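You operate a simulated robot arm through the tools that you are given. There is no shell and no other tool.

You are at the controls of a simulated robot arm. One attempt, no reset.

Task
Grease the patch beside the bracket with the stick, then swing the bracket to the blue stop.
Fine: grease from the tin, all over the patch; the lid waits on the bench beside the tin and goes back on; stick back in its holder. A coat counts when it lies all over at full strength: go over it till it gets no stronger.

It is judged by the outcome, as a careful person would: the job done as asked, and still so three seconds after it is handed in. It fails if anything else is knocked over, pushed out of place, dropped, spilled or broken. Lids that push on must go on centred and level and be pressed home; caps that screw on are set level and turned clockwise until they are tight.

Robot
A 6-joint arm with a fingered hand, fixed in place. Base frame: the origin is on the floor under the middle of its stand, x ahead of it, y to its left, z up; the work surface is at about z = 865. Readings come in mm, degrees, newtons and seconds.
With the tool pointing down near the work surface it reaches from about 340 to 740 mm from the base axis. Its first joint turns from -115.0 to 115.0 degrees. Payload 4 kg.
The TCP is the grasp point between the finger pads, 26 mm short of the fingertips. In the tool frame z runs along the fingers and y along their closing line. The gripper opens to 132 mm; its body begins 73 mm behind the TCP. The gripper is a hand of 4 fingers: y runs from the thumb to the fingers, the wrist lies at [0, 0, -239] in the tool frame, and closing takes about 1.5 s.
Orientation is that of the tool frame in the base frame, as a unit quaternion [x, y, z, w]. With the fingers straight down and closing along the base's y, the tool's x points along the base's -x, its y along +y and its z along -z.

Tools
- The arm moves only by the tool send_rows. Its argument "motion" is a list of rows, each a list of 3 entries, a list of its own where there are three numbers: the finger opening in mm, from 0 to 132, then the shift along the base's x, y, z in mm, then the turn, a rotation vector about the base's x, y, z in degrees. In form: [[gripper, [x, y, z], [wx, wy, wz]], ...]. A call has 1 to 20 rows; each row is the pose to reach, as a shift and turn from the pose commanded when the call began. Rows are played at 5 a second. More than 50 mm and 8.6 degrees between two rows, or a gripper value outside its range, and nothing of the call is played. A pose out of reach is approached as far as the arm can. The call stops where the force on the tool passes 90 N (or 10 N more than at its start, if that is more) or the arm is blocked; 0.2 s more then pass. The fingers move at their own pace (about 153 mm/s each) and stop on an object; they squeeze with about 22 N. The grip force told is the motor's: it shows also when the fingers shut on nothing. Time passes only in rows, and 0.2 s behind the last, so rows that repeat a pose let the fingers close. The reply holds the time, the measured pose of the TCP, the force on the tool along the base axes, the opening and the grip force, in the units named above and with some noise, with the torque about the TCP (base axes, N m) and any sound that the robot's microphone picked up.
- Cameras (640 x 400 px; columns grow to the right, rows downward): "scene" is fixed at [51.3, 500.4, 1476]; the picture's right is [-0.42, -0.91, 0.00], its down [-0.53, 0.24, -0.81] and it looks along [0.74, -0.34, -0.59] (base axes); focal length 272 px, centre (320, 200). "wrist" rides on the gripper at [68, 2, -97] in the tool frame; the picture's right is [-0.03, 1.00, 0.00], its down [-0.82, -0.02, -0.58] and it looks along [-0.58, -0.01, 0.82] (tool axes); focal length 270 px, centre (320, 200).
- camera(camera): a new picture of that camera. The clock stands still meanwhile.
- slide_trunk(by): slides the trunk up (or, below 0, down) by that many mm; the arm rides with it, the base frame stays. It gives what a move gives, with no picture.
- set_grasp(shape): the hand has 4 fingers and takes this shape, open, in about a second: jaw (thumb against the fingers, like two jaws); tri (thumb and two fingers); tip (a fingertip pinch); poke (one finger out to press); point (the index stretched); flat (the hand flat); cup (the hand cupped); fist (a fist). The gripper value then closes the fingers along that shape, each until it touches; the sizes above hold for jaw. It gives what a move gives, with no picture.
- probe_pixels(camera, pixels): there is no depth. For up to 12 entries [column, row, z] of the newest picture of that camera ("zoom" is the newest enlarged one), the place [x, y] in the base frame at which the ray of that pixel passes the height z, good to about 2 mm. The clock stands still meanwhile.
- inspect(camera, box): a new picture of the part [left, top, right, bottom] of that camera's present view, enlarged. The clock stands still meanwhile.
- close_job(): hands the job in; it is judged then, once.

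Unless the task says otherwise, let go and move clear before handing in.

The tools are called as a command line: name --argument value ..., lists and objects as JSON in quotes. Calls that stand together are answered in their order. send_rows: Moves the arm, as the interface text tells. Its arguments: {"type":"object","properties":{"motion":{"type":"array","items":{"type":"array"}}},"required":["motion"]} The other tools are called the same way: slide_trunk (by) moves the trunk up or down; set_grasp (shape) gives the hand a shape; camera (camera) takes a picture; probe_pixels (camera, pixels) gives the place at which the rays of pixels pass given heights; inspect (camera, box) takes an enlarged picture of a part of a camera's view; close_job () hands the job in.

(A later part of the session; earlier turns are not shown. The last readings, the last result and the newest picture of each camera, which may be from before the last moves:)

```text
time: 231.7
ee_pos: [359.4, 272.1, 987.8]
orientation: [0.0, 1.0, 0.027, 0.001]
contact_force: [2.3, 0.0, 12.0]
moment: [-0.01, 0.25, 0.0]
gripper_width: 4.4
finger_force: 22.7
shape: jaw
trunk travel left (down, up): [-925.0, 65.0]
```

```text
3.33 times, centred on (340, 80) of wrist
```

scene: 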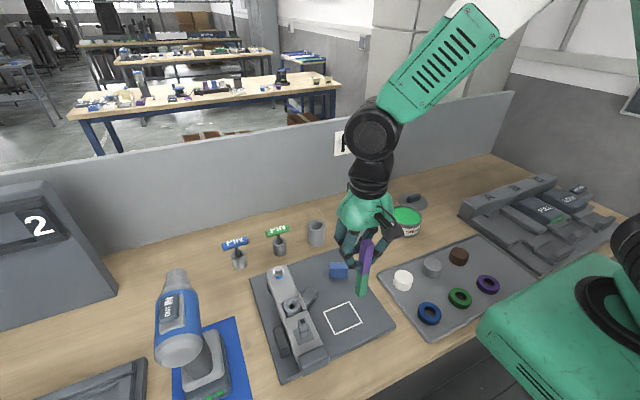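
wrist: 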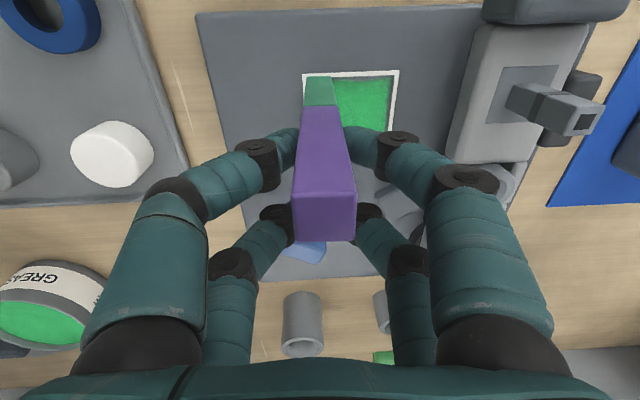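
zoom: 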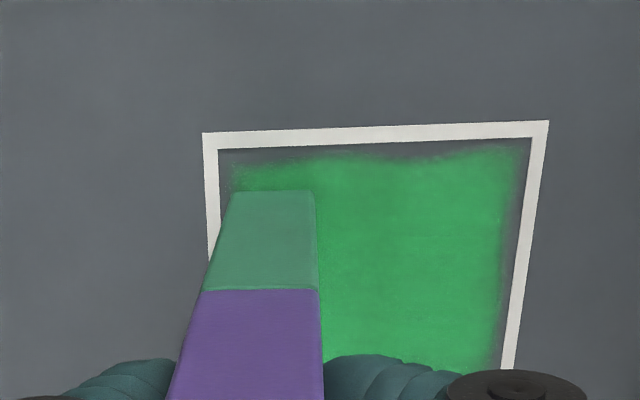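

Lift clear and compare the full view again.

send_rows --motion '[[0, [0, 0, 6], [0, 0, 0]], [0, [2, -15, 20], [0, 0, 0]], [0, [2, -35, 35], [0, 0, 0]], [0, [2, -48, 40], [0, 0, 0]], [0, [2, -48, 40], [0, 0, 0]]]'

inspect --camera "scene" --box '[318, 290, 368, 340]'

inspect --camera "wrist" --box '[330, 40, 470, 150]'

camera --camera "wrist"

```text
time: 232.9
ee_pos: [360.3, 224.6, 1027.7]
orientation: [0.0, 1.0, 0.026, 0.0]
contact_force: [-0.2, -0.3, -0.9]
moment: [0.01, -0.01, 0.03]
gripper_width: 4.4
finger_force: 22.1
shape: jaw
trunk travel left (down, up): [-925.0, 65.0]
```

```text
8.00 times, centred on (343, 315) of scene
```

zoom: 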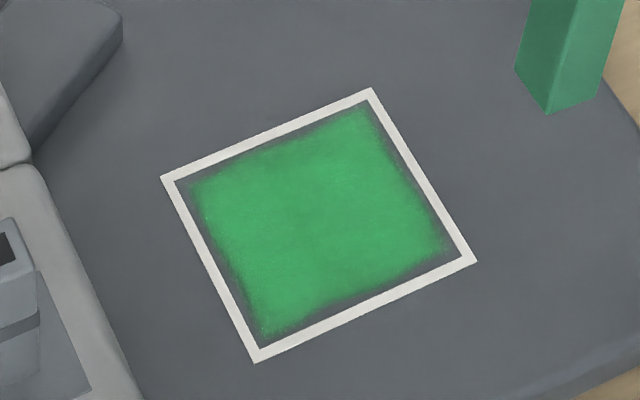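

```text
3.64 times, centred on (400, 95) of wrist
```

zoom: 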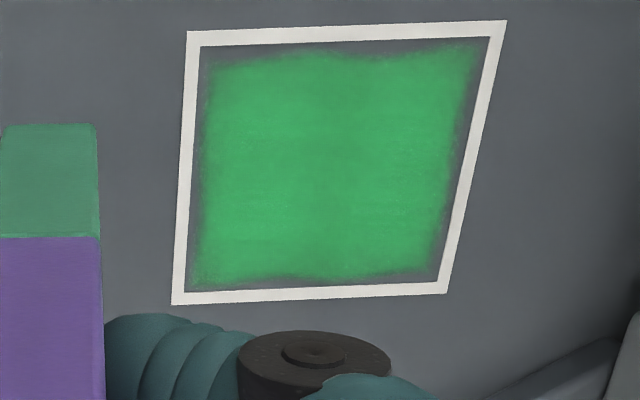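

```text
taken
```

wrist: 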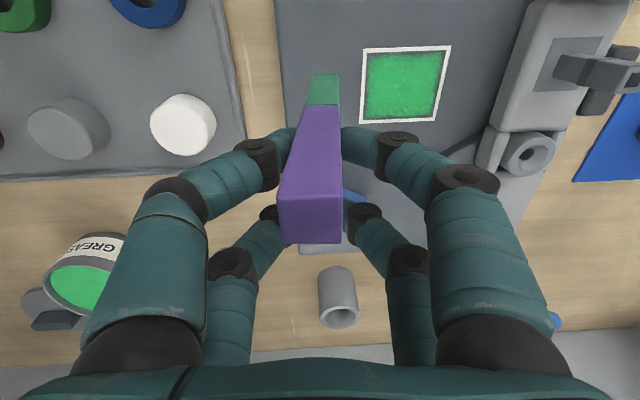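

The coat looks the same as before the re-dip (uniform bright green, fixed border), so it's at full strength. Now return the stick: it leans ~5° so I'll rotate −5.2° about x while carrying it to above its holder.

send_rows --motion '[[0, [0, 0, 25], [-2, 0, 0]], [0, [0, 0, 50], [-4, 0, 0]], [0, [10, 1, 71], [-5.2, 0, 0]], [0, [40, 3, 71], [-5.2, 0, 0]], [0, [72, 6, 71], [-5.2, 0, 0]], [0, [104, 9, 71], [-5.2, 0, 0]], [0, [136, 12, 71], [-5.2, 0, 0]], [0, [168, 15, 71], [-5.2, 0, 0]], [0, [200, 18, 71], [-5.2, 0, 0]], [0, [232, 21, 71], [-5.2, 0, 0]], [0, [260, 24, 71], [-5.2, 0, 0]], [0, [276, 24, 71], [-5.2, 0, 0]], [0, [281, 24, 71], [-5.2, 0, 0]], [0, [281, 24, 71], [-5.2, 0, 0]]]'

camera --camera "wrist"

inspect --camera "scene" --box '[260, 120, 380, 260]'

```text
time: 235.9
ee_pos: [643.2, 247.4, 1099.2]
orientation: [-0.001, 1.0, -0.02, 0.0]
contact_force: [0.0, -0.4, -0.3]
moment: [0.02, -0.03, 0.01]
gripper_width: 4.4
finger_force: 22.3
shape: jaw
trunk travel left (down, up): [-925.0, 65.0]
```

```text
taken
```

wrist: 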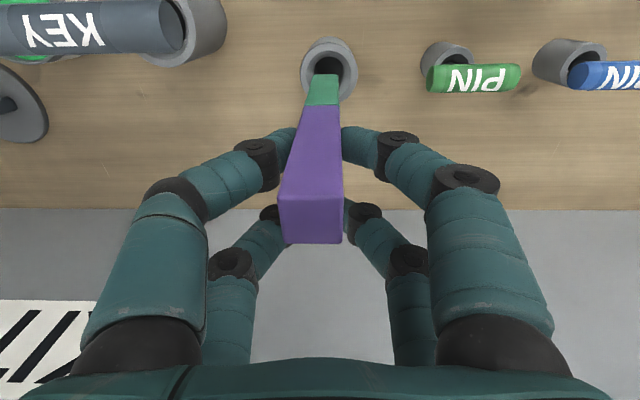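

```text
2.86 times, centred on (320, 190) of scene
```

zoom: 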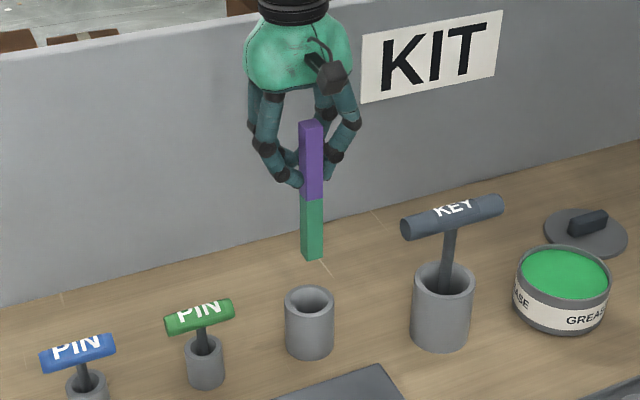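

inspect --camera "wrist" --box '[280, 20, 380, 120]'

probe_pixels --camera "wrist" --pixels '[[325, 75, 990], [311, 75, 990], [338, 75, 990], [329, 70, 924], [302, 70, 924], [357, 70, 924], [329, 51, 924], [329, 100, 924]]'

probe_pixels --camera "scene" --pixels '[[316.5, 212, 980], [316.5, 212, 990], [316.5, 212, 1000], [316.3, 225.5, 924], [317, 163, 1125], [317, 163, 1135]]'

```text
4.00 times, centred on (330, 70) of wrist
```

zoom: 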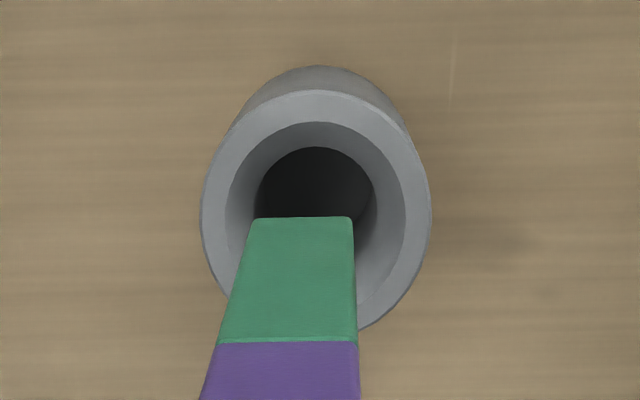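

```text
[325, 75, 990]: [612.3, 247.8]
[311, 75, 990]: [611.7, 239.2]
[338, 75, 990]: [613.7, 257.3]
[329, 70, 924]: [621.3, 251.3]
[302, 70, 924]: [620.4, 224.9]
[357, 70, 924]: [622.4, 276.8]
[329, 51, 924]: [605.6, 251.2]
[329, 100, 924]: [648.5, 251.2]
```

```text
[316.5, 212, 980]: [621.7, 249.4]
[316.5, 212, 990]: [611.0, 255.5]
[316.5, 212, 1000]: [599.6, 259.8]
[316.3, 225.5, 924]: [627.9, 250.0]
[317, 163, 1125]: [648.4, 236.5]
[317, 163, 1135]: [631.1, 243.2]
```

Tip is at ≈(621,248); holder hole centre ≈(624,250.5), inner ⌀ ≈40 mm. Shift (+3,+2) and lower to just above the rim.

send_rows --motion '[[0, [3, 2, -20], [0, 0, 0]], [0, [3, 2, -45], [0, 0, 0]], [0, [3, 2, -58], [0, 0, 0]], [0, [3, 2, -58], [0, 0, 0]]]'

inspect --camera "wrist" --box '[260, 30, 400, 140]'

inspect --camera "scene" --box '[280, 160, 350, 260]'

```text
time: 236.9
ee_pos: [646.0, 250.5, 1040.7]
orientation: [0.0, 1.0, -0.019, 0.0]
contact_force: [0.6, 0.2, -0.9]
moment: [0.01, -0.03, 0.0]
gripper_width: 4.7
finger_force: 21.9
shape: jaw
trunk travel left (down, up): [-925.0, 65.0]
```

```text
3.64 times, centred on (330, 85) of wrist
```

zoom: 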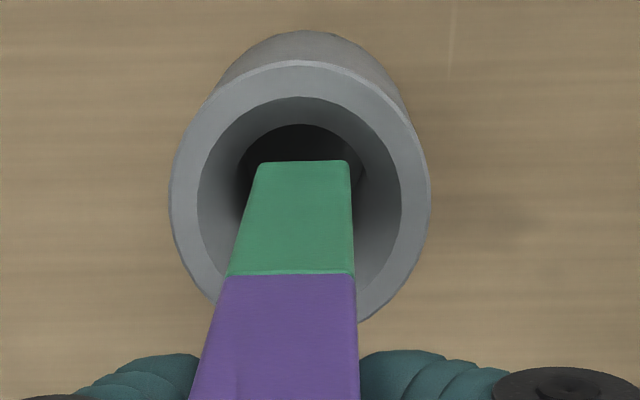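

```text
4.00 times, centred on (315, 210) of scene
```

zoom: 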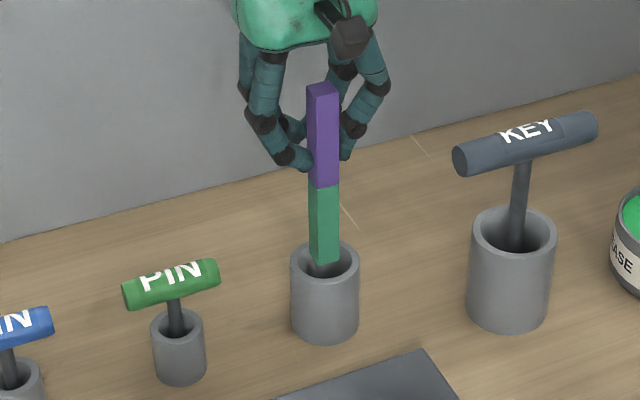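

The tip is centred over the hole. Insert slowly.

send_rows --motion '[[0, [0, 0, -10], [0, 0, 0]], [0, [0, 0, -20], [0, 0, 0]], [0, [0, 0, -30], [0, 0, 0]], [0, [0, 0, -40], [0, 0, 0]], [0, [0, 0, -50], [0, 0, 0]], [0, [0, 0, -55], [0, 0, 0]], [0, [0, 0, -55], [0, 0, 0]]]'

inspect --camera "scene" --box '[280, 160, 350, 260]'

camera --camera "wrist"

```text
time: 238.5
ee_pos: [644.6, 251.0, 985.8]
orientation: [0.0, 1.0, -0.019, 0.0]
contact_force: [0.4, -0.6, -0.2]
moment: [0.0, 0.01, -0.02]
gripper_width: 4.5
finger_force: 22.0
shape: jaw
trunk travel left (down, up): [-925.0, 65.0]
```

```text
4.00 times, centred on (315, 210) of scene
```

zoom: 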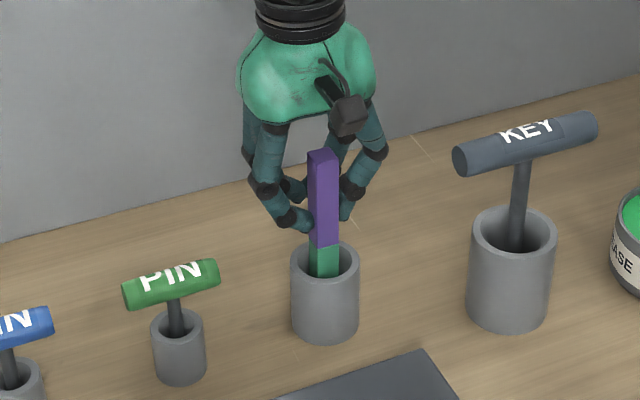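

```text
taken
```

wrist: 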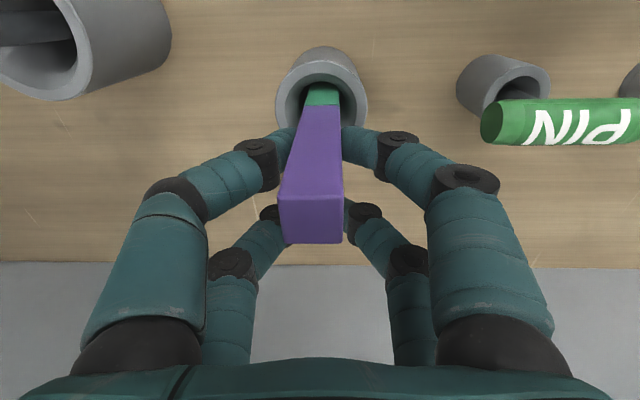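

Inserted without contact so far. Lower in small steps until it rests on the bottom.

send_rows --motion '[[0, [0, 0, -3], [0, 0, 0]], [0, [0, 0, -5], [0, 0, 0]], [0, [0, 0, -5], [0, 0, 0]]]'

send_rows --motion '[[0, [0, 0, -1.5], [0, 0, 0]], [0, [0, 0, -3], [0, 0, 0]], [0, [0, 0, -3], [0, 0, 0]]]'

send_rows --motion '[[0, [0, 0, -1], [0, 0, 0]], [0, [0, 0, -2], [0, 0, 0]], [0, [0, 0, -2], [0, 0, 0]]]'

```text
time: 239.3
ee_pos: [645.9, 250.7, 980.5]
orientation: [0.0, 1.0, -0.019, 0.0]
contact_force: [0.4, 0.3, 0.1]
moment: [0.02, -0.04, 0.03]
gripper_width: 4.2
finger_force: 21.9
shape: jaw
trunk travel left (down, up): [-925.0, 65.0]
```

```text
time: 240.1
ee_pos: [643.7, 251.3, 978.0]
orientation: [-0.001, 1.0, -0.019, 0.0]
contact_force: [-0.3, 0.9, -1.1]
moment: [0.02, -0.02, -0.03]
gripper_width: 4.6
finger_force: 21.9
shape: jaw
trunk travel left (down, up): [-925.0, 65.0]
```

```text
time: 240.9
ee_pos: [643.8, 249.4, 975.7]
orientation: [0.0, 1.0, -0.02, -0.001]
contact_force: [-0.2, 0.3, -0.6]
moment: [-0.01, 0.0, -0.01]
gripper_width: 4.5
finger_force: 22.3
shape: jaw
trunk travel left (down, up): [-925.0, 65.0]
```

send_rows --motion '[[0, [0, 0, -1], [0, 0, 0]], [0, [0, 0, -1.5], [0, 0, 0]], [0, [0, 0, -1.5], [0, 0, 0]]]'

send_rows --motion '[[0, [0, 0, -1], [0, 0, 0]], [0, [0, 0, -1.5], [0, 0, 0]], [0, [0, 0, -1.5], [0, 0, 0]]]'

inspect --camera "scene" --box '[280, 160, 350, 260]'

```text
time: 241.7
ee_pos: [644.4, 251.8, 976.2]
orientation: [0.0, 1.0, -0.019, 0.0]
contact_force: [0.2, -0.1, 4.3]
moment: [-0.01, 0.08, 0.0]
gripper_width: 4.5
finger_force: 21.4
shape: jaw
trunk travel left (down, up): [-925.0, 65.0]
```

```text
time: 242.5
ee_pos: [643.6, 251.9, 975.1]
orientation: [0.0, 1.0, -0.018, 0.001]
contact_force: [-1.3, 0.2, 15.8]
moment: [0.02, 0.31, 0.0]
gripper_width: 4.8
finger_force: 22.3
shape: jaw
trunk travel left (down, up): [-925.0, 65.0]
```

```text
4.00 times, centred on (315, 210) of scene
```

zoom: 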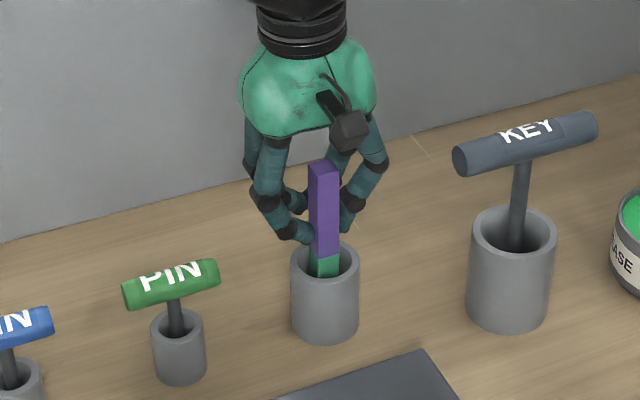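

Stick rests on the holder bottom. Ease off, open slowly, then lift straight up.

send_rows --motion '[[0, [0, 0, 1.5], [0, 0, 0]], [8, [0, 0, 1.5], [0, 0, 0]], [16, [0, 0, 1.5], [0, 0, 0]], [26, [0, 0, 1.5], [0, 0, 0]], [40, [0, 0, 1.5], [0, 0, 0]], [50, [0, 0, 1.5], [0, 0, 0]], [50, [0, 0, 1.5], [0, 0, 0]]]'

inspect --camera "scene" --box '[280, 160, 350, 260]'

camera --camera "wrist"

```text
time: 244.1
ee_pos: [644.5, 251.0, 974.0]
orientation: [0.0, 1.0, -0.019, 0.0]
contact_force: [-0.1, -0.3, 0.0]
moment: [0.0, -0.05, -0.01]
gripper_width: 49.6
finger_force: 0.1
shape: jaw
trunk travel left (down, up): [-925.0, 65.0]
```

```text
4.00 times, centred on (315, 210) of scene
```

zoom: 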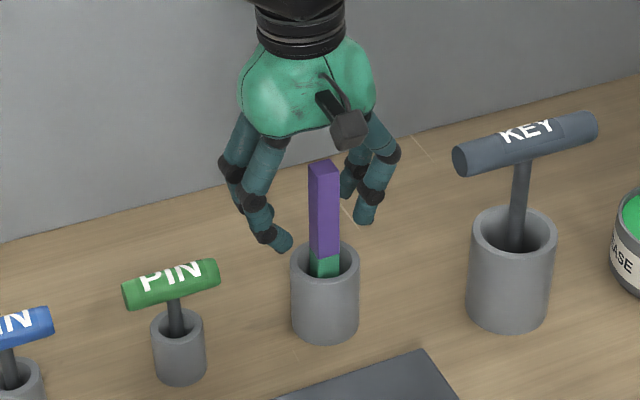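

```text
taken
```

wrist: 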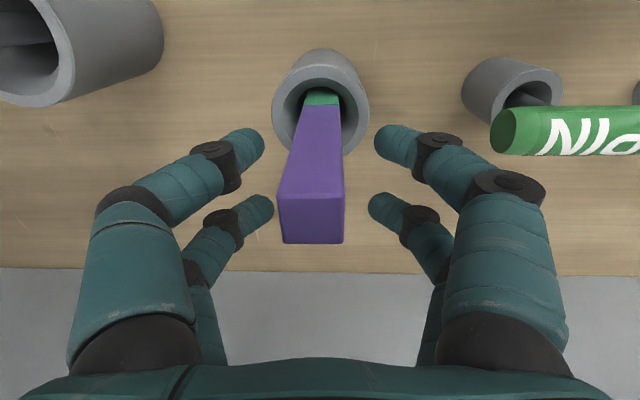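

The stick stands upright in its holder. Lift straight up, then level the tool (+2.2°).

send_rows --motion '[[50, [0, 0, 25], [0, 0, 0]], [50, [0, 0, 60], [0, 0, 0]], [50, [0, 0, 100], [0, 0, 0]], [50, [0, 0, 130], [1, 0, 0]], [50, [0, 0, 150], [2.2, 0, 0]], [50, [0, 0, 150], [2.2, 0, 0]]]'

camera --camera "scene"

camera --camera "wrist"

```text
time: 245.5
ee_pos: [645.9, 250.8, 1124.0]
orientation: [-0.001, 1.0, 0.0, 0.0]
contact_force: [-0.3, -0.1, 0.2]
moment: [-0.01, -0.02, -0.01]
gripper_width: 49.8
finger_force: 0.1
shape: jaw
trunk travel left (down, up): [-925.0, 65.0]
```

```text
taken
```

scene: 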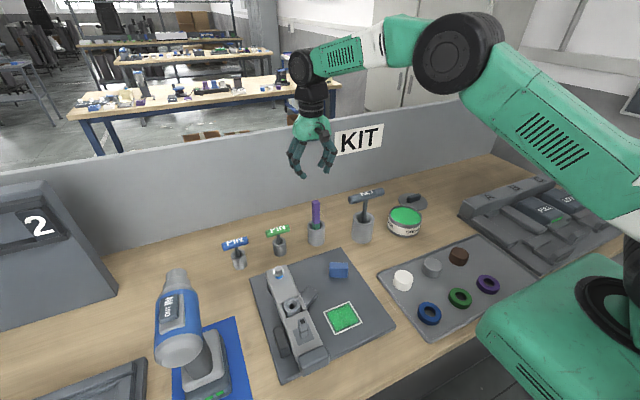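

```text
taken
```

wrist: 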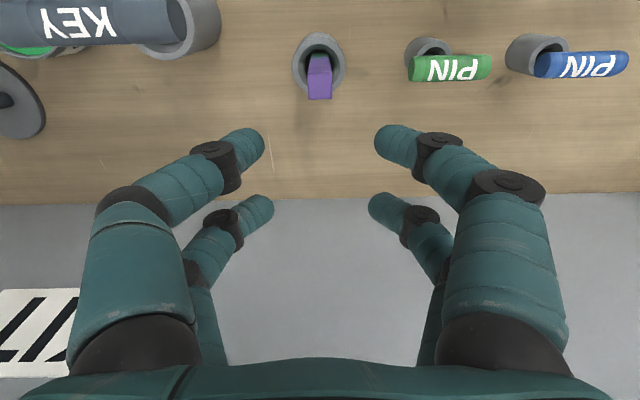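

Stick is back in its holder. Next the lid: move over it at (660,-165) while yawing −90°.

send_rows --motion '[[50, [2, -20, 0], [0, 0, -5]], [50, [3, -55, 0], [0, 0, -12.5]], [50, [4, -90, 0], [0, 0, -20]], [50, [5, -125, 0], [0, 0, -27.5]], [50, [6, -160, 0], [0, 0, -35]], [50, [7, -195, 0], [0, 0, -42.5]], [50, [8, -230, 0], [0, 0, -50]], [50, [9, -265, 0], [0, 0, -57.5]], [50, [10, -300, 0], [0, 0, -65]], [50, [12, -335, 0], [0, 0, -72.5]], [50, [14, -370, -10], [0, 0, -80]], [50, [15, -400, -40], [0, 0, -87]], [50, [15.5, -416, -75], [0, 0, -90]], [50, [15.5, -416, -75], [0, 0, -90]]]'

camera --camera "wrist"

inspect --camera "scene" --box '[360, 110, 480, 250]'

```text
time: 248.5
ee_pos: [660.5, -165.9, 1050.0]
orientation: [0.707, 0.707, 0.0, -0.001]
contact_force: [0.2, 0.0, -0.1]
moment: [0.03, 0.02, 0.03]
gripper_width: 49.8
finger_force: 0.1
shape: jaw
trunk travel left (down, up): [-925.0, 65.0]
```

```text
taken
```

wrist: 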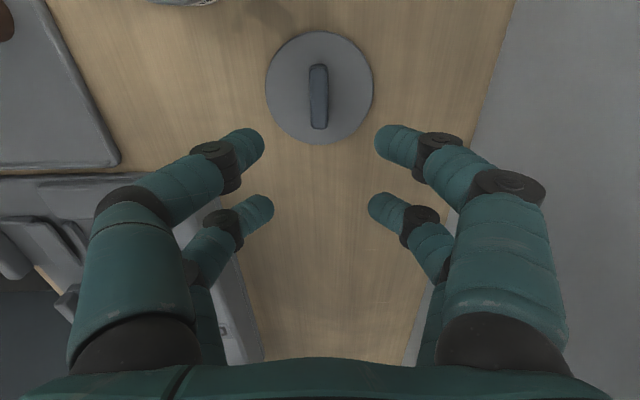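

```text
2.86 times, centred on (420, 180) of scene
```

zoom: 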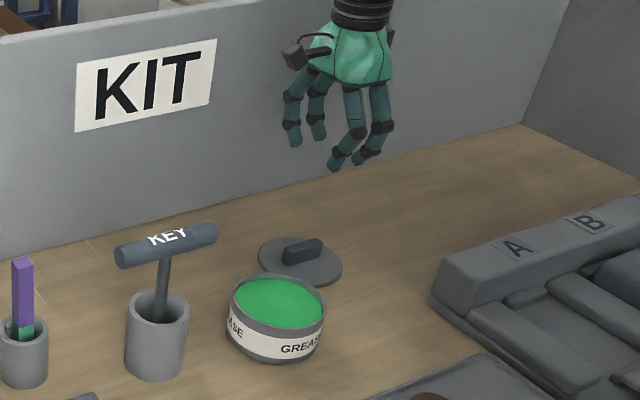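

probe_pixels --camera "wrist" --pixels '[[318, 97, 886], [309, 97, 886], [327, 97, 886], [318, 64, 886], [319, 128, 886], [265, 88, 870], [373, 88, 870], [318, 32, 870], [319, 144, 870]]'

```text
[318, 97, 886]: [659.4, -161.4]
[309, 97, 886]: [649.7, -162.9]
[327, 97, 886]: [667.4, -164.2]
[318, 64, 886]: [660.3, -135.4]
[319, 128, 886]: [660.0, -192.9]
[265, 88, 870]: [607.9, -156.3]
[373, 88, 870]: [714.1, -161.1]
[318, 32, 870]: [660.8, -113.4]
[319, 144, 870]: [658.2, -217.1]
```

Lid knob centre ≈(659.5,-164), as left. Descend and grip it.

send_rows --motion '[[50, [-0.5, 0.5, -40], [0, 0, 0]], [50, [-0.5, 0.5, -80], [0, 0, 0]], [50, [-0.5, 0.5, -115], [0, 0, 0]], [50, [-0.5, 0.5, -140], [0, 0, 0]], [50, [-0.5, 0.5, -148], [0, 0, 0]], [50, [-0.5, 0.5, -152], [0, 0, 0]], [50, [-0.5, 0.5, -152], [0, 0, 0]]]'

inspect --camera "scene" --box '[380, 150, 460, 230]'

camera --camera "wrist"

```text
time: 250.1
ee_pos: [658.8, -164.6, 897.7]
orientation: [0.707, 0.707, 0.0, 0.0]
contact_force: [-0.7, 0.2, -0.4]
moment: [-0.01, -0.01, 0.03]
gripper_width: 49.8
finger_force: 0.0
shape: jaw
trunk travel left (down, up): [-925.0, 65.0]
```

```text
5.00 times, centred on (420, 190) of scene
```

zoom: 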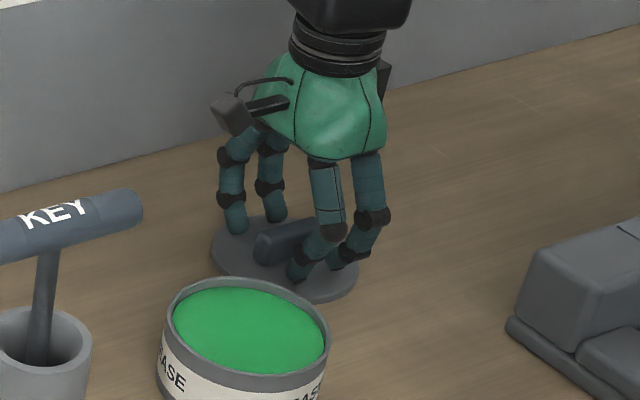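

```text
taken
```

wrist: 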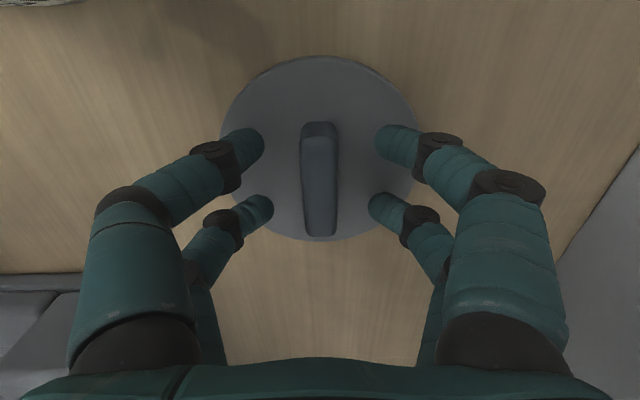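

Same alignment as the first grip. Close on the knob.

send_rows --motion '[[35, [0, 0, 0], [0, 0, 0]], [22, [0, 0, 0], [0, 0, 0]], [12, [0, 0, 0], [0, 0, 0]], [4, [0, 0, 0], [0, 0, 0]], [0, [0, 0, 0], [0, 0, 0]], [0, [0, 0, 0], [0, 0, 0]], [0, [0, 0, 0], [0, 0, 0]], [0, [0, 0, 0], [0, 0, 0]]]'

send_rows --motion '[[0, [0, 0, 5], [0, 0, 0]], [0, [0, 0, 15], [0, 0, 0]], [0, [0, 0, 30], [0, 0, 0]], [0, [0, 0, 30], [0, 0, 0]]]'

inspect --camera "scene" --box '[380, 150, 460, 230]'

camera --camera "wrist"

```text
time: 251.9
ee_pos: [660.9, -164.3, 898.0]
orientation: [0.707, 0.707, -0.001, 0.001]
contact_force: [0.6, -0.2, 0.6]
moment: [0.01, -0.01, 0.01]
gripper_width: 11.2
finger_force: 21.7
shape: jaw
trunk travel left (down, up): [-925.0, 65.0]
```

```text
time: 252.9
ee_pos: [659.2, -164.3, 928.2]
orientation: [0.707, 0.707, 0.0, 0.0]
contact_force: [-0.6, 0.2, 0.6]
moment: [-0.01, 0.01, -0.01]
gripper_width: 11.4
finger_force: 22.0
shape: jaw
trunk travel left (down, up): [-925.0, 65.0]
```

```text
5.00 times, centred on (420, 190) of scene
```

zoom: 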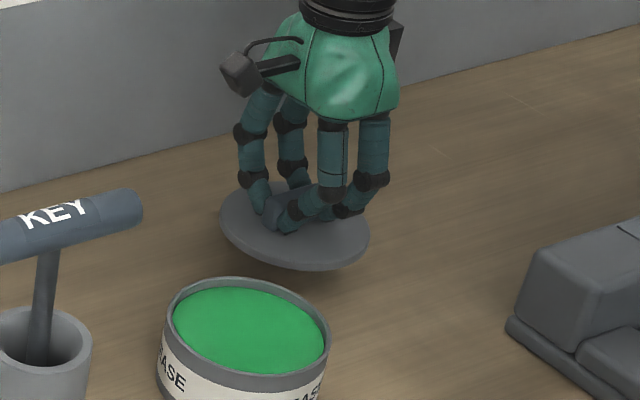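

```text
taken
```

wrist: 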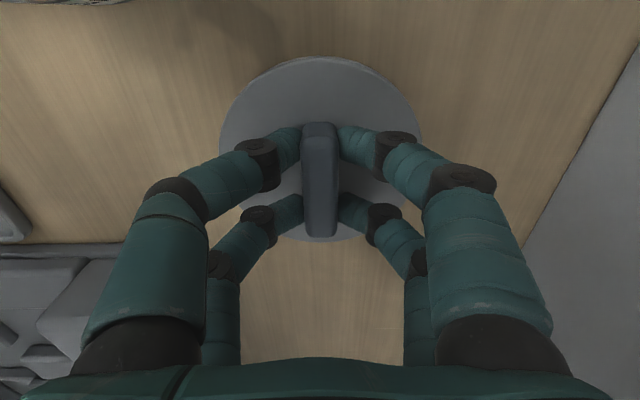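

Lid is held level. Before moving, compare the tin's position with the earlier view (same zoom box).

inspect --camera "scene" --box '[370, 120, 450, 250]'

send_rows --motion '[[0, [0, 0, 30], [0, 0, 0]], [0, [0, 0, 60], [0, 0, 0]], [0, [-12, 15, 65], [0, 0, 0]], [0, [-32, 40, 65], [0, 0, 0]], [0, [-52, 65, 65], [0, 0, 0]], [0, [-72, 90, 65], [0, 0, 0]], [0, [-90, 114, 65], [0, 0, 0]], [0, [-99.5, 125.5, 65], [0, 0, 0]], [0, [-99.5, 125.5, 65], [0, 0, 0]]]'

inspect --camera "scene" --box '[370, 150, 450, 250]'

camera --camera "wrist"

```text
3.08 times, centred on (410, 185) of scene
```

zoom: 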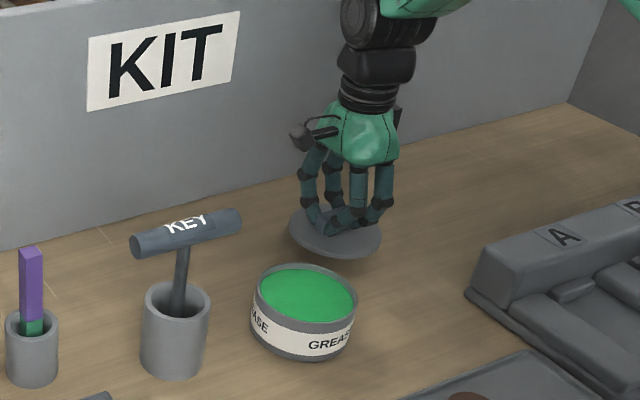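

```text
time: 254.9
ee_pos: [558.9, -39.4, 993.0]
orientation: [0.707, 0.708, -0.001, 0.001]
contact_force: [-0.6, -0.1, -0.4]
moment: [0.0, -0.01, 0.01]
gripper_width: 11.0
finger_force: 22.3
shape: jaw
trunk travel left (down, up): [-925.0, 65.0]
```

```text
4.00 times, centred on (410, 200) of scene
```

zoom: 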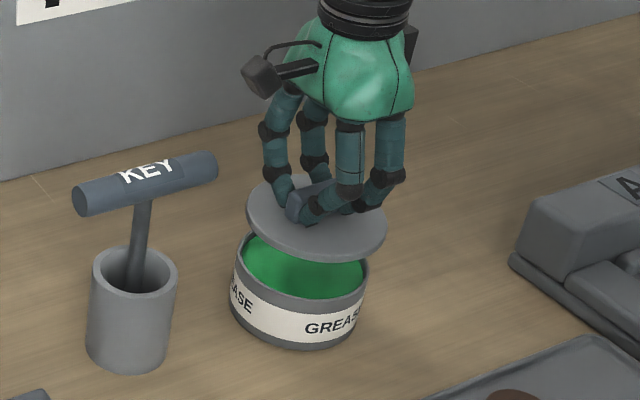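

```text
taken
```

wrist: 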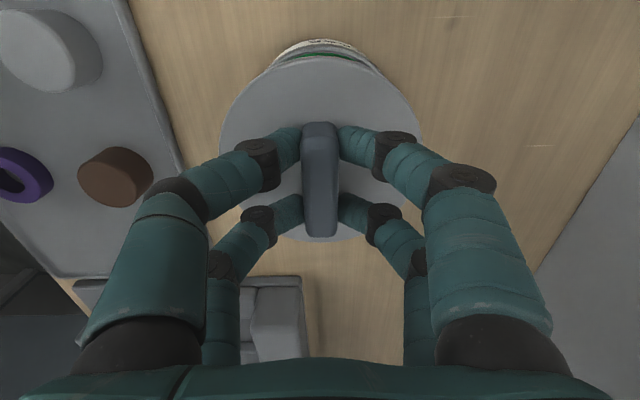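

The tin hasn't moved. In the wrist view the tin crescent (272–380) seems slightly right of the lid centre (320); I'll zoom to check centring.

inspect --camera "wrist" --box '[210, 20, 430, 150]'

inspect --camera "scene" --box '[385, 180, 435, 240]'

```text
2.91 times, centred on (320, 85) of wrist
```

zoom: 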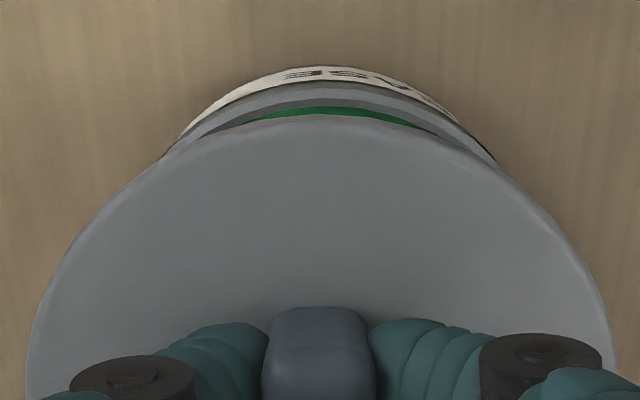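

```text
6.67 times, centred on (410, 210) of scene
```

zoom: 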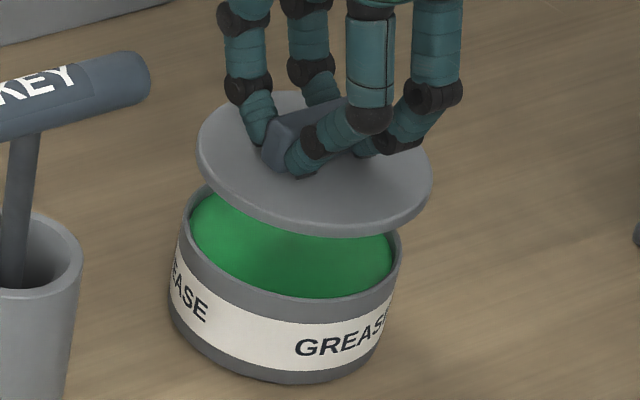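

camera --camera "wrist"

probe_pixels --camera "wrist" --pixels '[[219.3, 145, 964], [421.4, 145, 964], [318.3, 56, 964], [320, 241, 964], [302, 180, 985], [340, 180, 985], [320, 122, 985], [320, 237, 985]]'

```text
taken
```

wrist: 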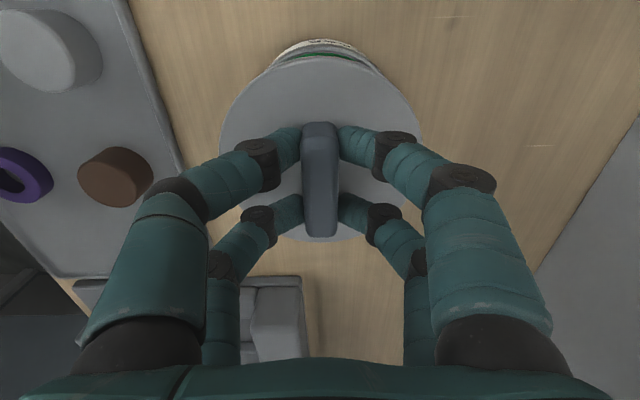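

```text
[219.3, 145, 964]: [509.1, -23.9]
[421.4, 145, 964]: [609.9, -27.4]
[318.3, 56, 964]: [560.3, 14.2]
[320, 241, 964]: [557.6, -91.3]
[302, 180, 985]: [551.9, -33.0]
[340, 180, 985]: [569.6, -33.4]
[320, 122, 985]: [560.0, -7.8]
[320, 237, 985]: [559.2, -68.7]
```

Lid centre ≈(559.5,-38.6), tin centre ≈(559.5–560.4,-39): aligned within ~1 mm. Lower to just above the rim, then in small steps.

send_rows --motion '[[0, [0.4, -0.3, -12], [0, 0, 0]], [0, [0.4, -0.3, -24], [0, 0, 0]], [0, [0.4, -0.3, -30], [0, 0, 0]], [0, [0.4, -0.3, -30], [0, 0, 0]]]'

inspect --camera "scene" --box '[385, 180, 435, 240]'

```text
time: 255.9
ee_pos: [560.3, -38.5, 962.9]
orientation: [0.707, 0.707, 0.0, -0.001]
contact_force: [-0.8, -0.4, -0.7]
moment: [-0.02, -0.04, -0.01]
gripper_width: 11.2
finger_force: 21.7
shape: jaw
trunk travel left (down, up): [-925.0, 65.0]
```

```text
6.67 times, centred on (410, 210) of scene
```

zoom: 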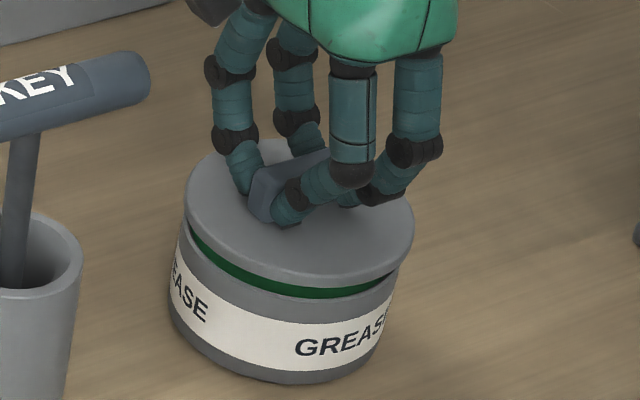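

Gap ≈14 mm, lid level over the tin. Continue lowering.

send_rows --motion '[[0, [0, 0, -4], [0, 0, 0]], [0, [0, 0, -8], [0, 0, 0]], [0, [0, 0, -8], [0, 0, 0]]]'

inspect --camera "scene" --box '[385, 180, 435, 240]'

```text
time: 256.7
ee_pos: [560.0, -39.7, 954.6]
orientation: [0.707, 0.707, 0.0, 0.0]
contact_force: [0.0, -0.6, 0.4]
moment: [0.01, 0.03, 0.0]
gripper_width: 11.3
finger_force: 21.7
shape: jaw
trunk travel left (down, up): [-925.0, 65.0]
```

```text
6.67 times, centred on (410, 210) of scene
```

zoom: 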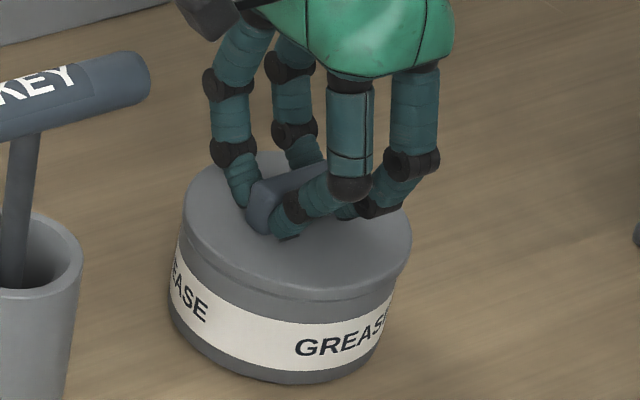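

send_rows --motion '[[0, [0, 0, -1], [0, 0, 0]], [0, [0, 0, -2], [0, 0, 0]], [0, [0, 0, -2], [0, 0, 0]]]'

send_rows --motion '[[0, [0, 0, -1], [0, 0, 0]], [0, [0, 0, -2], [0, 0, 0]], [0, [0, 0, -2], [0, 0, 0]]]'

inspect --camera "scene" --box '[385, 180, 435, 240]'

```text
time: 257.5
ee_pos: [560.2, -39.3, 952.6]
orientation: [0.707, 0.707, 0.001, 0.0]
contact_force: [-0.2, -0.6, 0.2]
moment: [0.0, -0.01, 0.01]
gripper_width: 11.3
finger_force: 22.4
shape: jaw
trunk travel left (down, up): [-925.0, 65.0]
```

```text
time: 258.3
ee_pos: [559.6, -39.3, 950.8]
orientation: [0.707, 0.707, 0.001, 0.0]
contact_force: [-2.1, 5.8, 11.6]
moment: [0.15, 0.02, 0.01]
gripper_width: 11.6
finger_force: 22.0
shape: jaw
trunk travel left (down, up): [-925.0, 65.0]
heard: snap
```

```text
6.67 times, centred on (410, 210) of scene
```

zoom: 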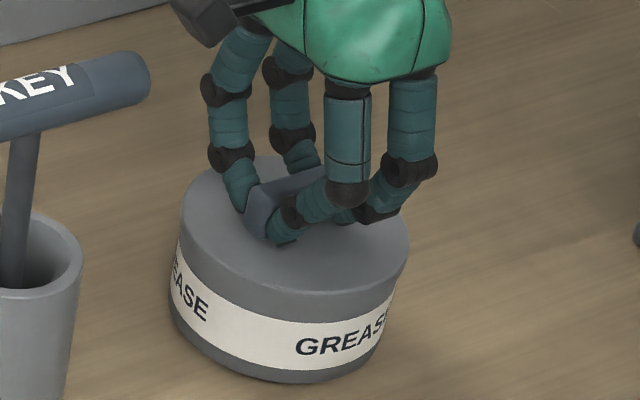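

A snap – the lid has clicked on. Press a little further to make sure it's home.

send_rows --motion '[[0, [0, 0, -1], [0, 0, 0]], [0, [0, 0, -2.5], [0, 0, 0]], [0, [0, 0, -2.5], [0, 0, 0]]]'

inspect --camera "scene" --box '[385, 180, 435, 240]'

```text
time: 259.1
ee_pos: [559.0, -39.7, 951.3]
orientation: [0.707, 0.707, 0.001, 0.002]
contact_force: [-0.5, 5.7, 34.0]
moment: [0.23, 0.06, 0.03]
gripper_width: 12.2
finger_force: 22.4
shape: jaw
trunk travel left (down, up): [-925.0, 65.0]
```

```text
6.67 times, centred on (410, 210) of scene
```

zoom: 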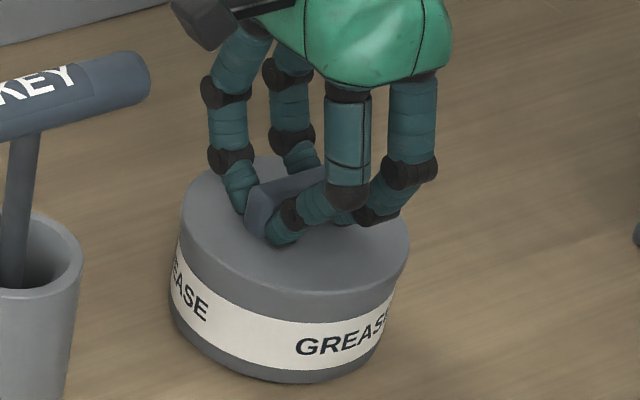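

Firm at 34 N with no further travel: home. Ease off and open the fingers slowly, then rise.

send_rows --motion '[[0, [0, 0, 1.5], [0, 0, 0]], [0, [0, 0, 2], [0, 0, 0]], [16, [0, 0, 2], [0, 0, 0]], [24, [0, 0, 2], [0, 0, 0]], [36, [0, 0, 4], [0, 0, 0]], [50, [0, 0, 8], [0, 0, 0]], [60, [0, 0, 20], [0, 0, 0]], [60, [0, 0, 50], [0, 0, 0]], [60, [0, 0, 90], [0, 0, 0]], [60, [0, 0, 130], [0, 0, 0]], [60, [0, 0, 130], [0, 0, 0]]]'

inspect --camera "scene" --box '[370, 190, 440, 245]'

inspect --camera "wrist" --box '[250, 20, 390, 150]'

```text
time: 261.5
ee_pos: [561.3, -38.1, 1077.5]
orientation: [0.707, 0.707, 0.0, 0.0]
contact_force: [-0.6, -0.3, 0.0]
moment: [0.01, -0.01, 0.02]
gripper_width: 59.4
finger_force: 0.0
shape: jaw
trunk travel left (down, up): [-925.0, 65.0]
```

```text
7.27 times, centred on (405, 218) of scene
```

zoom: 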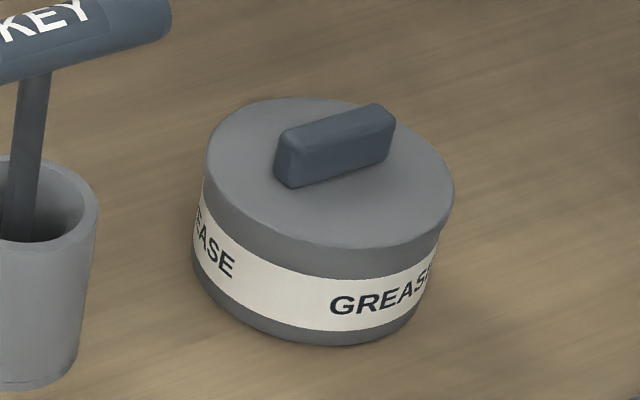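

```text
3.08 times, centred on (320, 85) of wrist
```

zoom: 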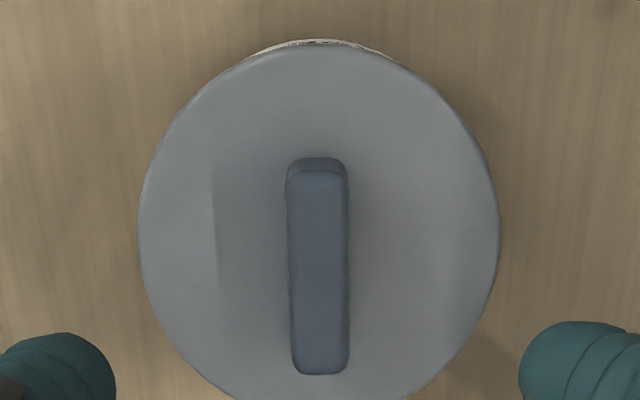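

The lid sits exactly as at the start (knob and rim pixels match). Now the bracket: I'll move over it with yaw 0 for a detailed view before pushing.

send_rows --motion '[[60, [0, 5, 10], [0, 0, 0]], [40, [-18, 29, 20], [0, 0, 7]], [20, [-36, 58, 20], [0, 0, 14]], [20, [-54, 88, 20], [0, 0, 21]], [20, [-72, 117, 20], [0, 0, 28]], [20, [-90, 146, 20], [0, 0, 35]], [20, [-108, 175, 20], [0, 0, 42]], [20, [-126, 205, 20], [0, 0, 49]], [20, [-144, 234, 20], [0, 0, 56]], [20, [-162, 263, 20], [0, 0, 63]], [20, [-180, 292, 20], [0, 0, 70]], [20, [-198, 321, 20], [0, 0, 77]], [20, [-216, 350, 20], [0, 0, 84]], [20, [-234, 380, 20], [0, 0, 90]], [20, [-252, 409, 20], [0, 0, 90]], [20, [-271, 439, 20], [0, 0, 90]], [20, [-271, 439, 20], [0, 0, 90]]]'

camera --camera "wrist"

camera --camera "scene"

```text
time: 265.1
ee_pos: [292.7, 400.4, 1097.4]
orientation: [0.0, 1.0, 0.0, 0.0]
contact_force: [0.0, -0.1, 0.5]
moment: [0.0, 0.01, 0.0]
gripper_width: 20.3
finger_force: 0.1
shape: jaw
trunk travel left (down, up): [-925.0, 65.0]
```

```text
taken
```

wrist: 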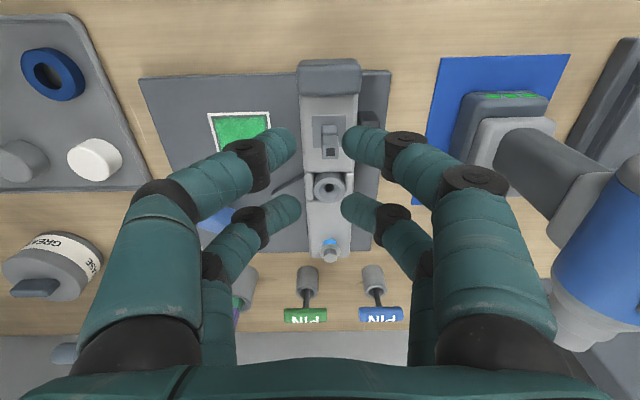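

```text
taken
```

scene: 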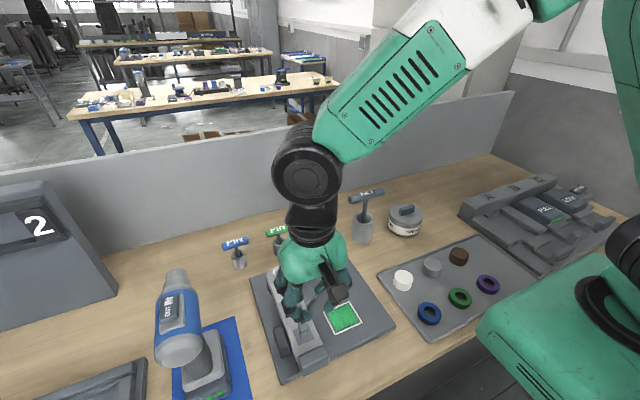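

inspect --camera "wrist" --box '[250, 50, 410, 150]'

inspect --camera "wrist" --box '[270, 140, 390, 270]'

probe_pixels --camera "wrist" --pixels '[[299, 75, 915], [361, 75, 915], [302, 130, 920], [353, 130, 920], [360, 128, 900], [378, 128, 900], [369, 112, 900], [369, 126, 900], [329, 186, 930], [330, 250, 945], [330, 150, 960], [296, 210, 880]]'

```text
4.00 times, centred on (330, 100) of wrist
```

zoom: 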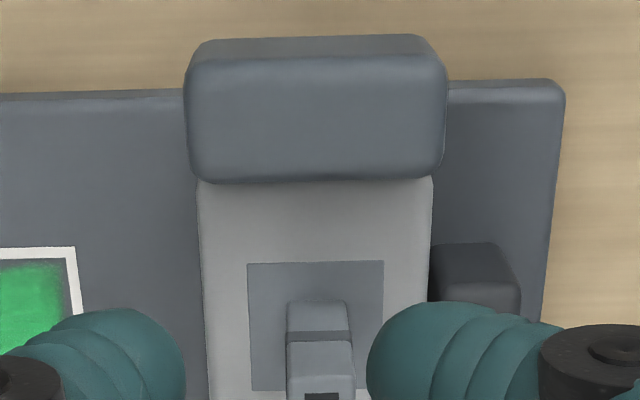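

```text
3.08 times, centred on (330, 205) of wrist
```

zoom: 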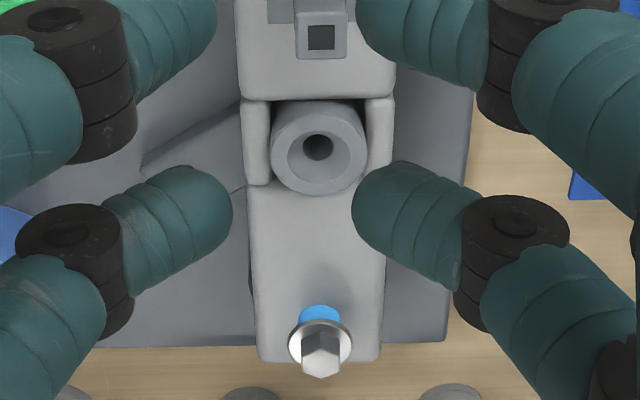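

```text
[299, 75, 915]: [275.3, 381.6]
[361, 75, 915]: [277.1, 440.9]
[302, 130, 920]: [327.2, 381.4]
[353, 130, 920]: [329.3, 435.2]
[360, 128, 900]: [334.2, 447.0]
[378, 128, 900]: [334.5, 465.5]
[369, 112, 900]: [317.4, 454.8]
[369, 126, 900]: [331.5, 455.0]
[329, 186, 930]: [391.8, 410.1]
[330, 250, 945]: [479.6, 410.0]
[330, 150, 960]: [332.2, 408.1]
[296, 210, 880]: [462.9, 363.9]
```

The dark block at the beam's near end (x≈262–293, y≈381–441) looks like its handle; the beam pivots at the bolt (≈484,408). I'll close the fingers and turn the tool +90° (so finger sides, which are stiff, do the pushing), moving to the handle's +y side high up.

send_rows --motion '[[10, [0, 0, 0], [0, 0, 7.5]], [0, [0, 5, 0], [0, 0, 15]], [0, [-1, 12, 0], [0, 0, 22.5]], [0, [-2, 20, 0], [0, 0, 30]], [0, [-3, 28, 0], [0, 0, 37.5]], [0, [-4, 36, 0], [0, 0, 45]], [0, [-5, 44, 0], [0, 0, 52.5]], [0, [-6, 52, 0], [0, 0, 60]], [0, [-8, 60, 0], [0, 0, 67.5]], [0, [-10, 68, 0], [0, 0, 75]], [0, [-11, 75, 0], [0, 0, 82.5]], [0, [-11.9, 80.3, 0], [0, 0, 90]], [0, [-11.9, 80.3, 0], [0, 0, 90]]]'

camera --camera "wrist"

camera --camera "scene"

```text
time: 267.9
ee_pos: [277.2, 480.6, 1097.6]
orientation: [0.708, -0.707, 0.001, 0.0]
contact_force: [0.6, 0.6, -0.6]
moment: [0.01, -0.01, -0.01]
gripper_width: 0.0
finger_force: 21.9
shape: jaw
trunk travel left (down, up): [-925.0, 65.0]
```

```text
taken
```

wrist: 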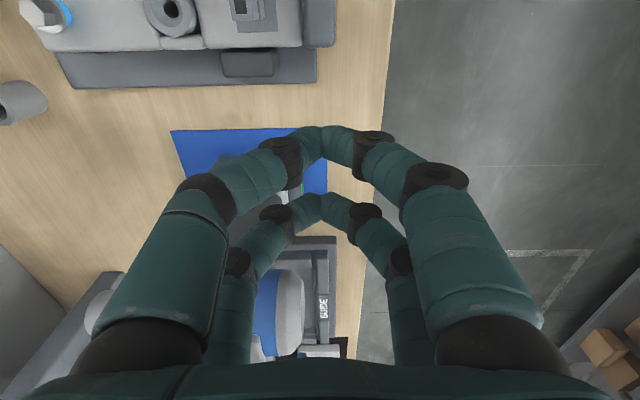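

```text
taken
```

scene: 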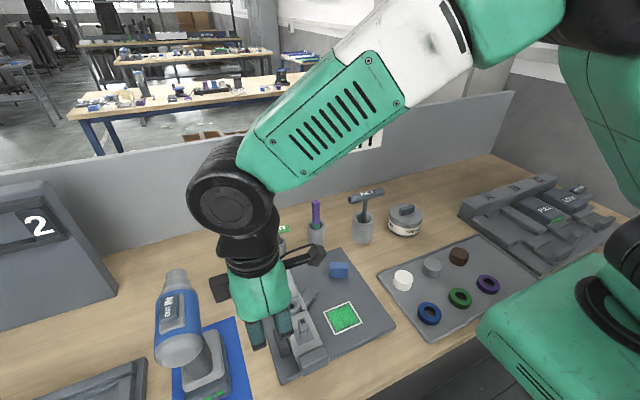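

inspect --camera "wrist" --box '[180, 0, 380, 110]'

probe_pixels --camera "wrist" --pixels '[[320, 45, 915], [320, 45, 890], [305, 45, 890], [335, 45, 890], [222, 52, 905], [275, 52, 905], [222, 76, 880], [278, 76, 880], [316, 82, 870], [318, 50, 878]]'

```text
3.20 times, centred on (280, 55) of wrist
```

zoom: 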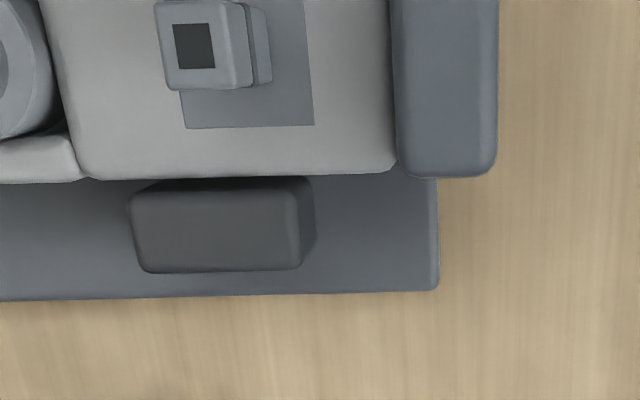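

```text
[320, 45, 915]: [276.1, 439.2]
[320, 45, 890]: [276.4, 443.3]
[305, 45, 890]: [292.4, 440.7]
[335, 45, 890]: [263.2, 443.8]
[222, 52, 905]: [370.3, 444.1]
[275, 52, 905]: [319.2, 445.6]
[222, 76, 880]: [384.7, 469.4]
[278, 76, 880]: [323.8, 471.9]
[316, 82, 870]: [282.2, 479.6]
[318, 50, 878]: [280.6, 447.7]
```

Path beside the handle is clear (handle +y face y≈441, home block starts at x≈319). Descend with closed fingers to tip height ≈893.

send_rows --motion '[[0, [-1, 0, -40], [0, 0, 0]], [0, [-1, 0, -80], [0, 0, 0]], [0, [-1, 0, -120], [0, 0, 0]], [0, [-1, 0, -150], [0, 0, 0]], [0, [-1, 0, -168], [0, 0, 0]], [0, [-1, 0, -178], [0, 0, 0]], [0, [-1, 0, -178], [0, 0, 0]]]'

camera --camera "wrist"

inspect --camera "scene" --box '[220, 240, 380, 390]'

```text
time: 269.5
ee_pos: [277.8, 478.6, 919.6]
orientation: [0.708, -0.707, 0.001, 0.0]
contact_force: [0.1, -1.2, -0.4]
moment: [0.0, 0.04, -0.03]
gripper_width: 0.1
finger_force: 21.5
shape: jaw
trunk travel left (down, up): [-925.0, 65.0]
```

```text
taken
```

wrist: 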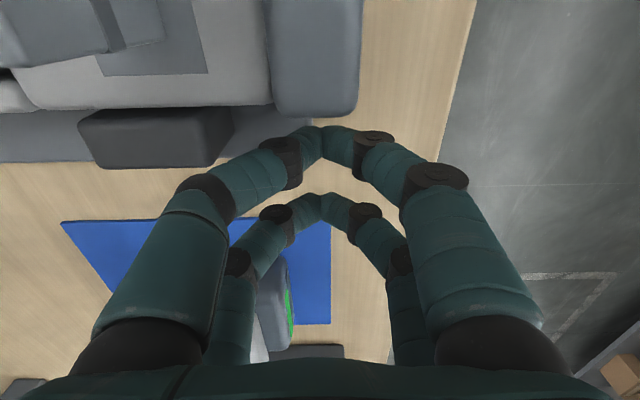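

```text
2.67 times, centred on (300, 315) of scene
```

zoom: 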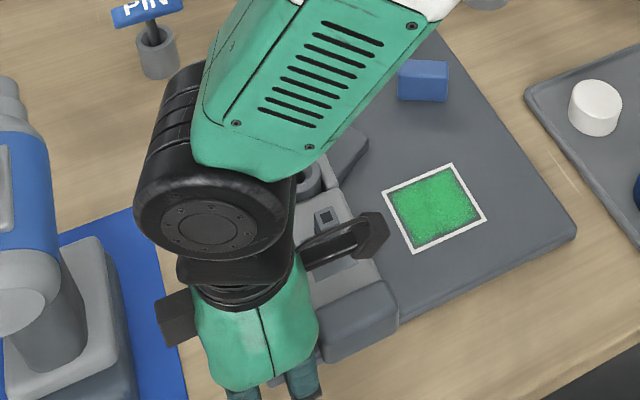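

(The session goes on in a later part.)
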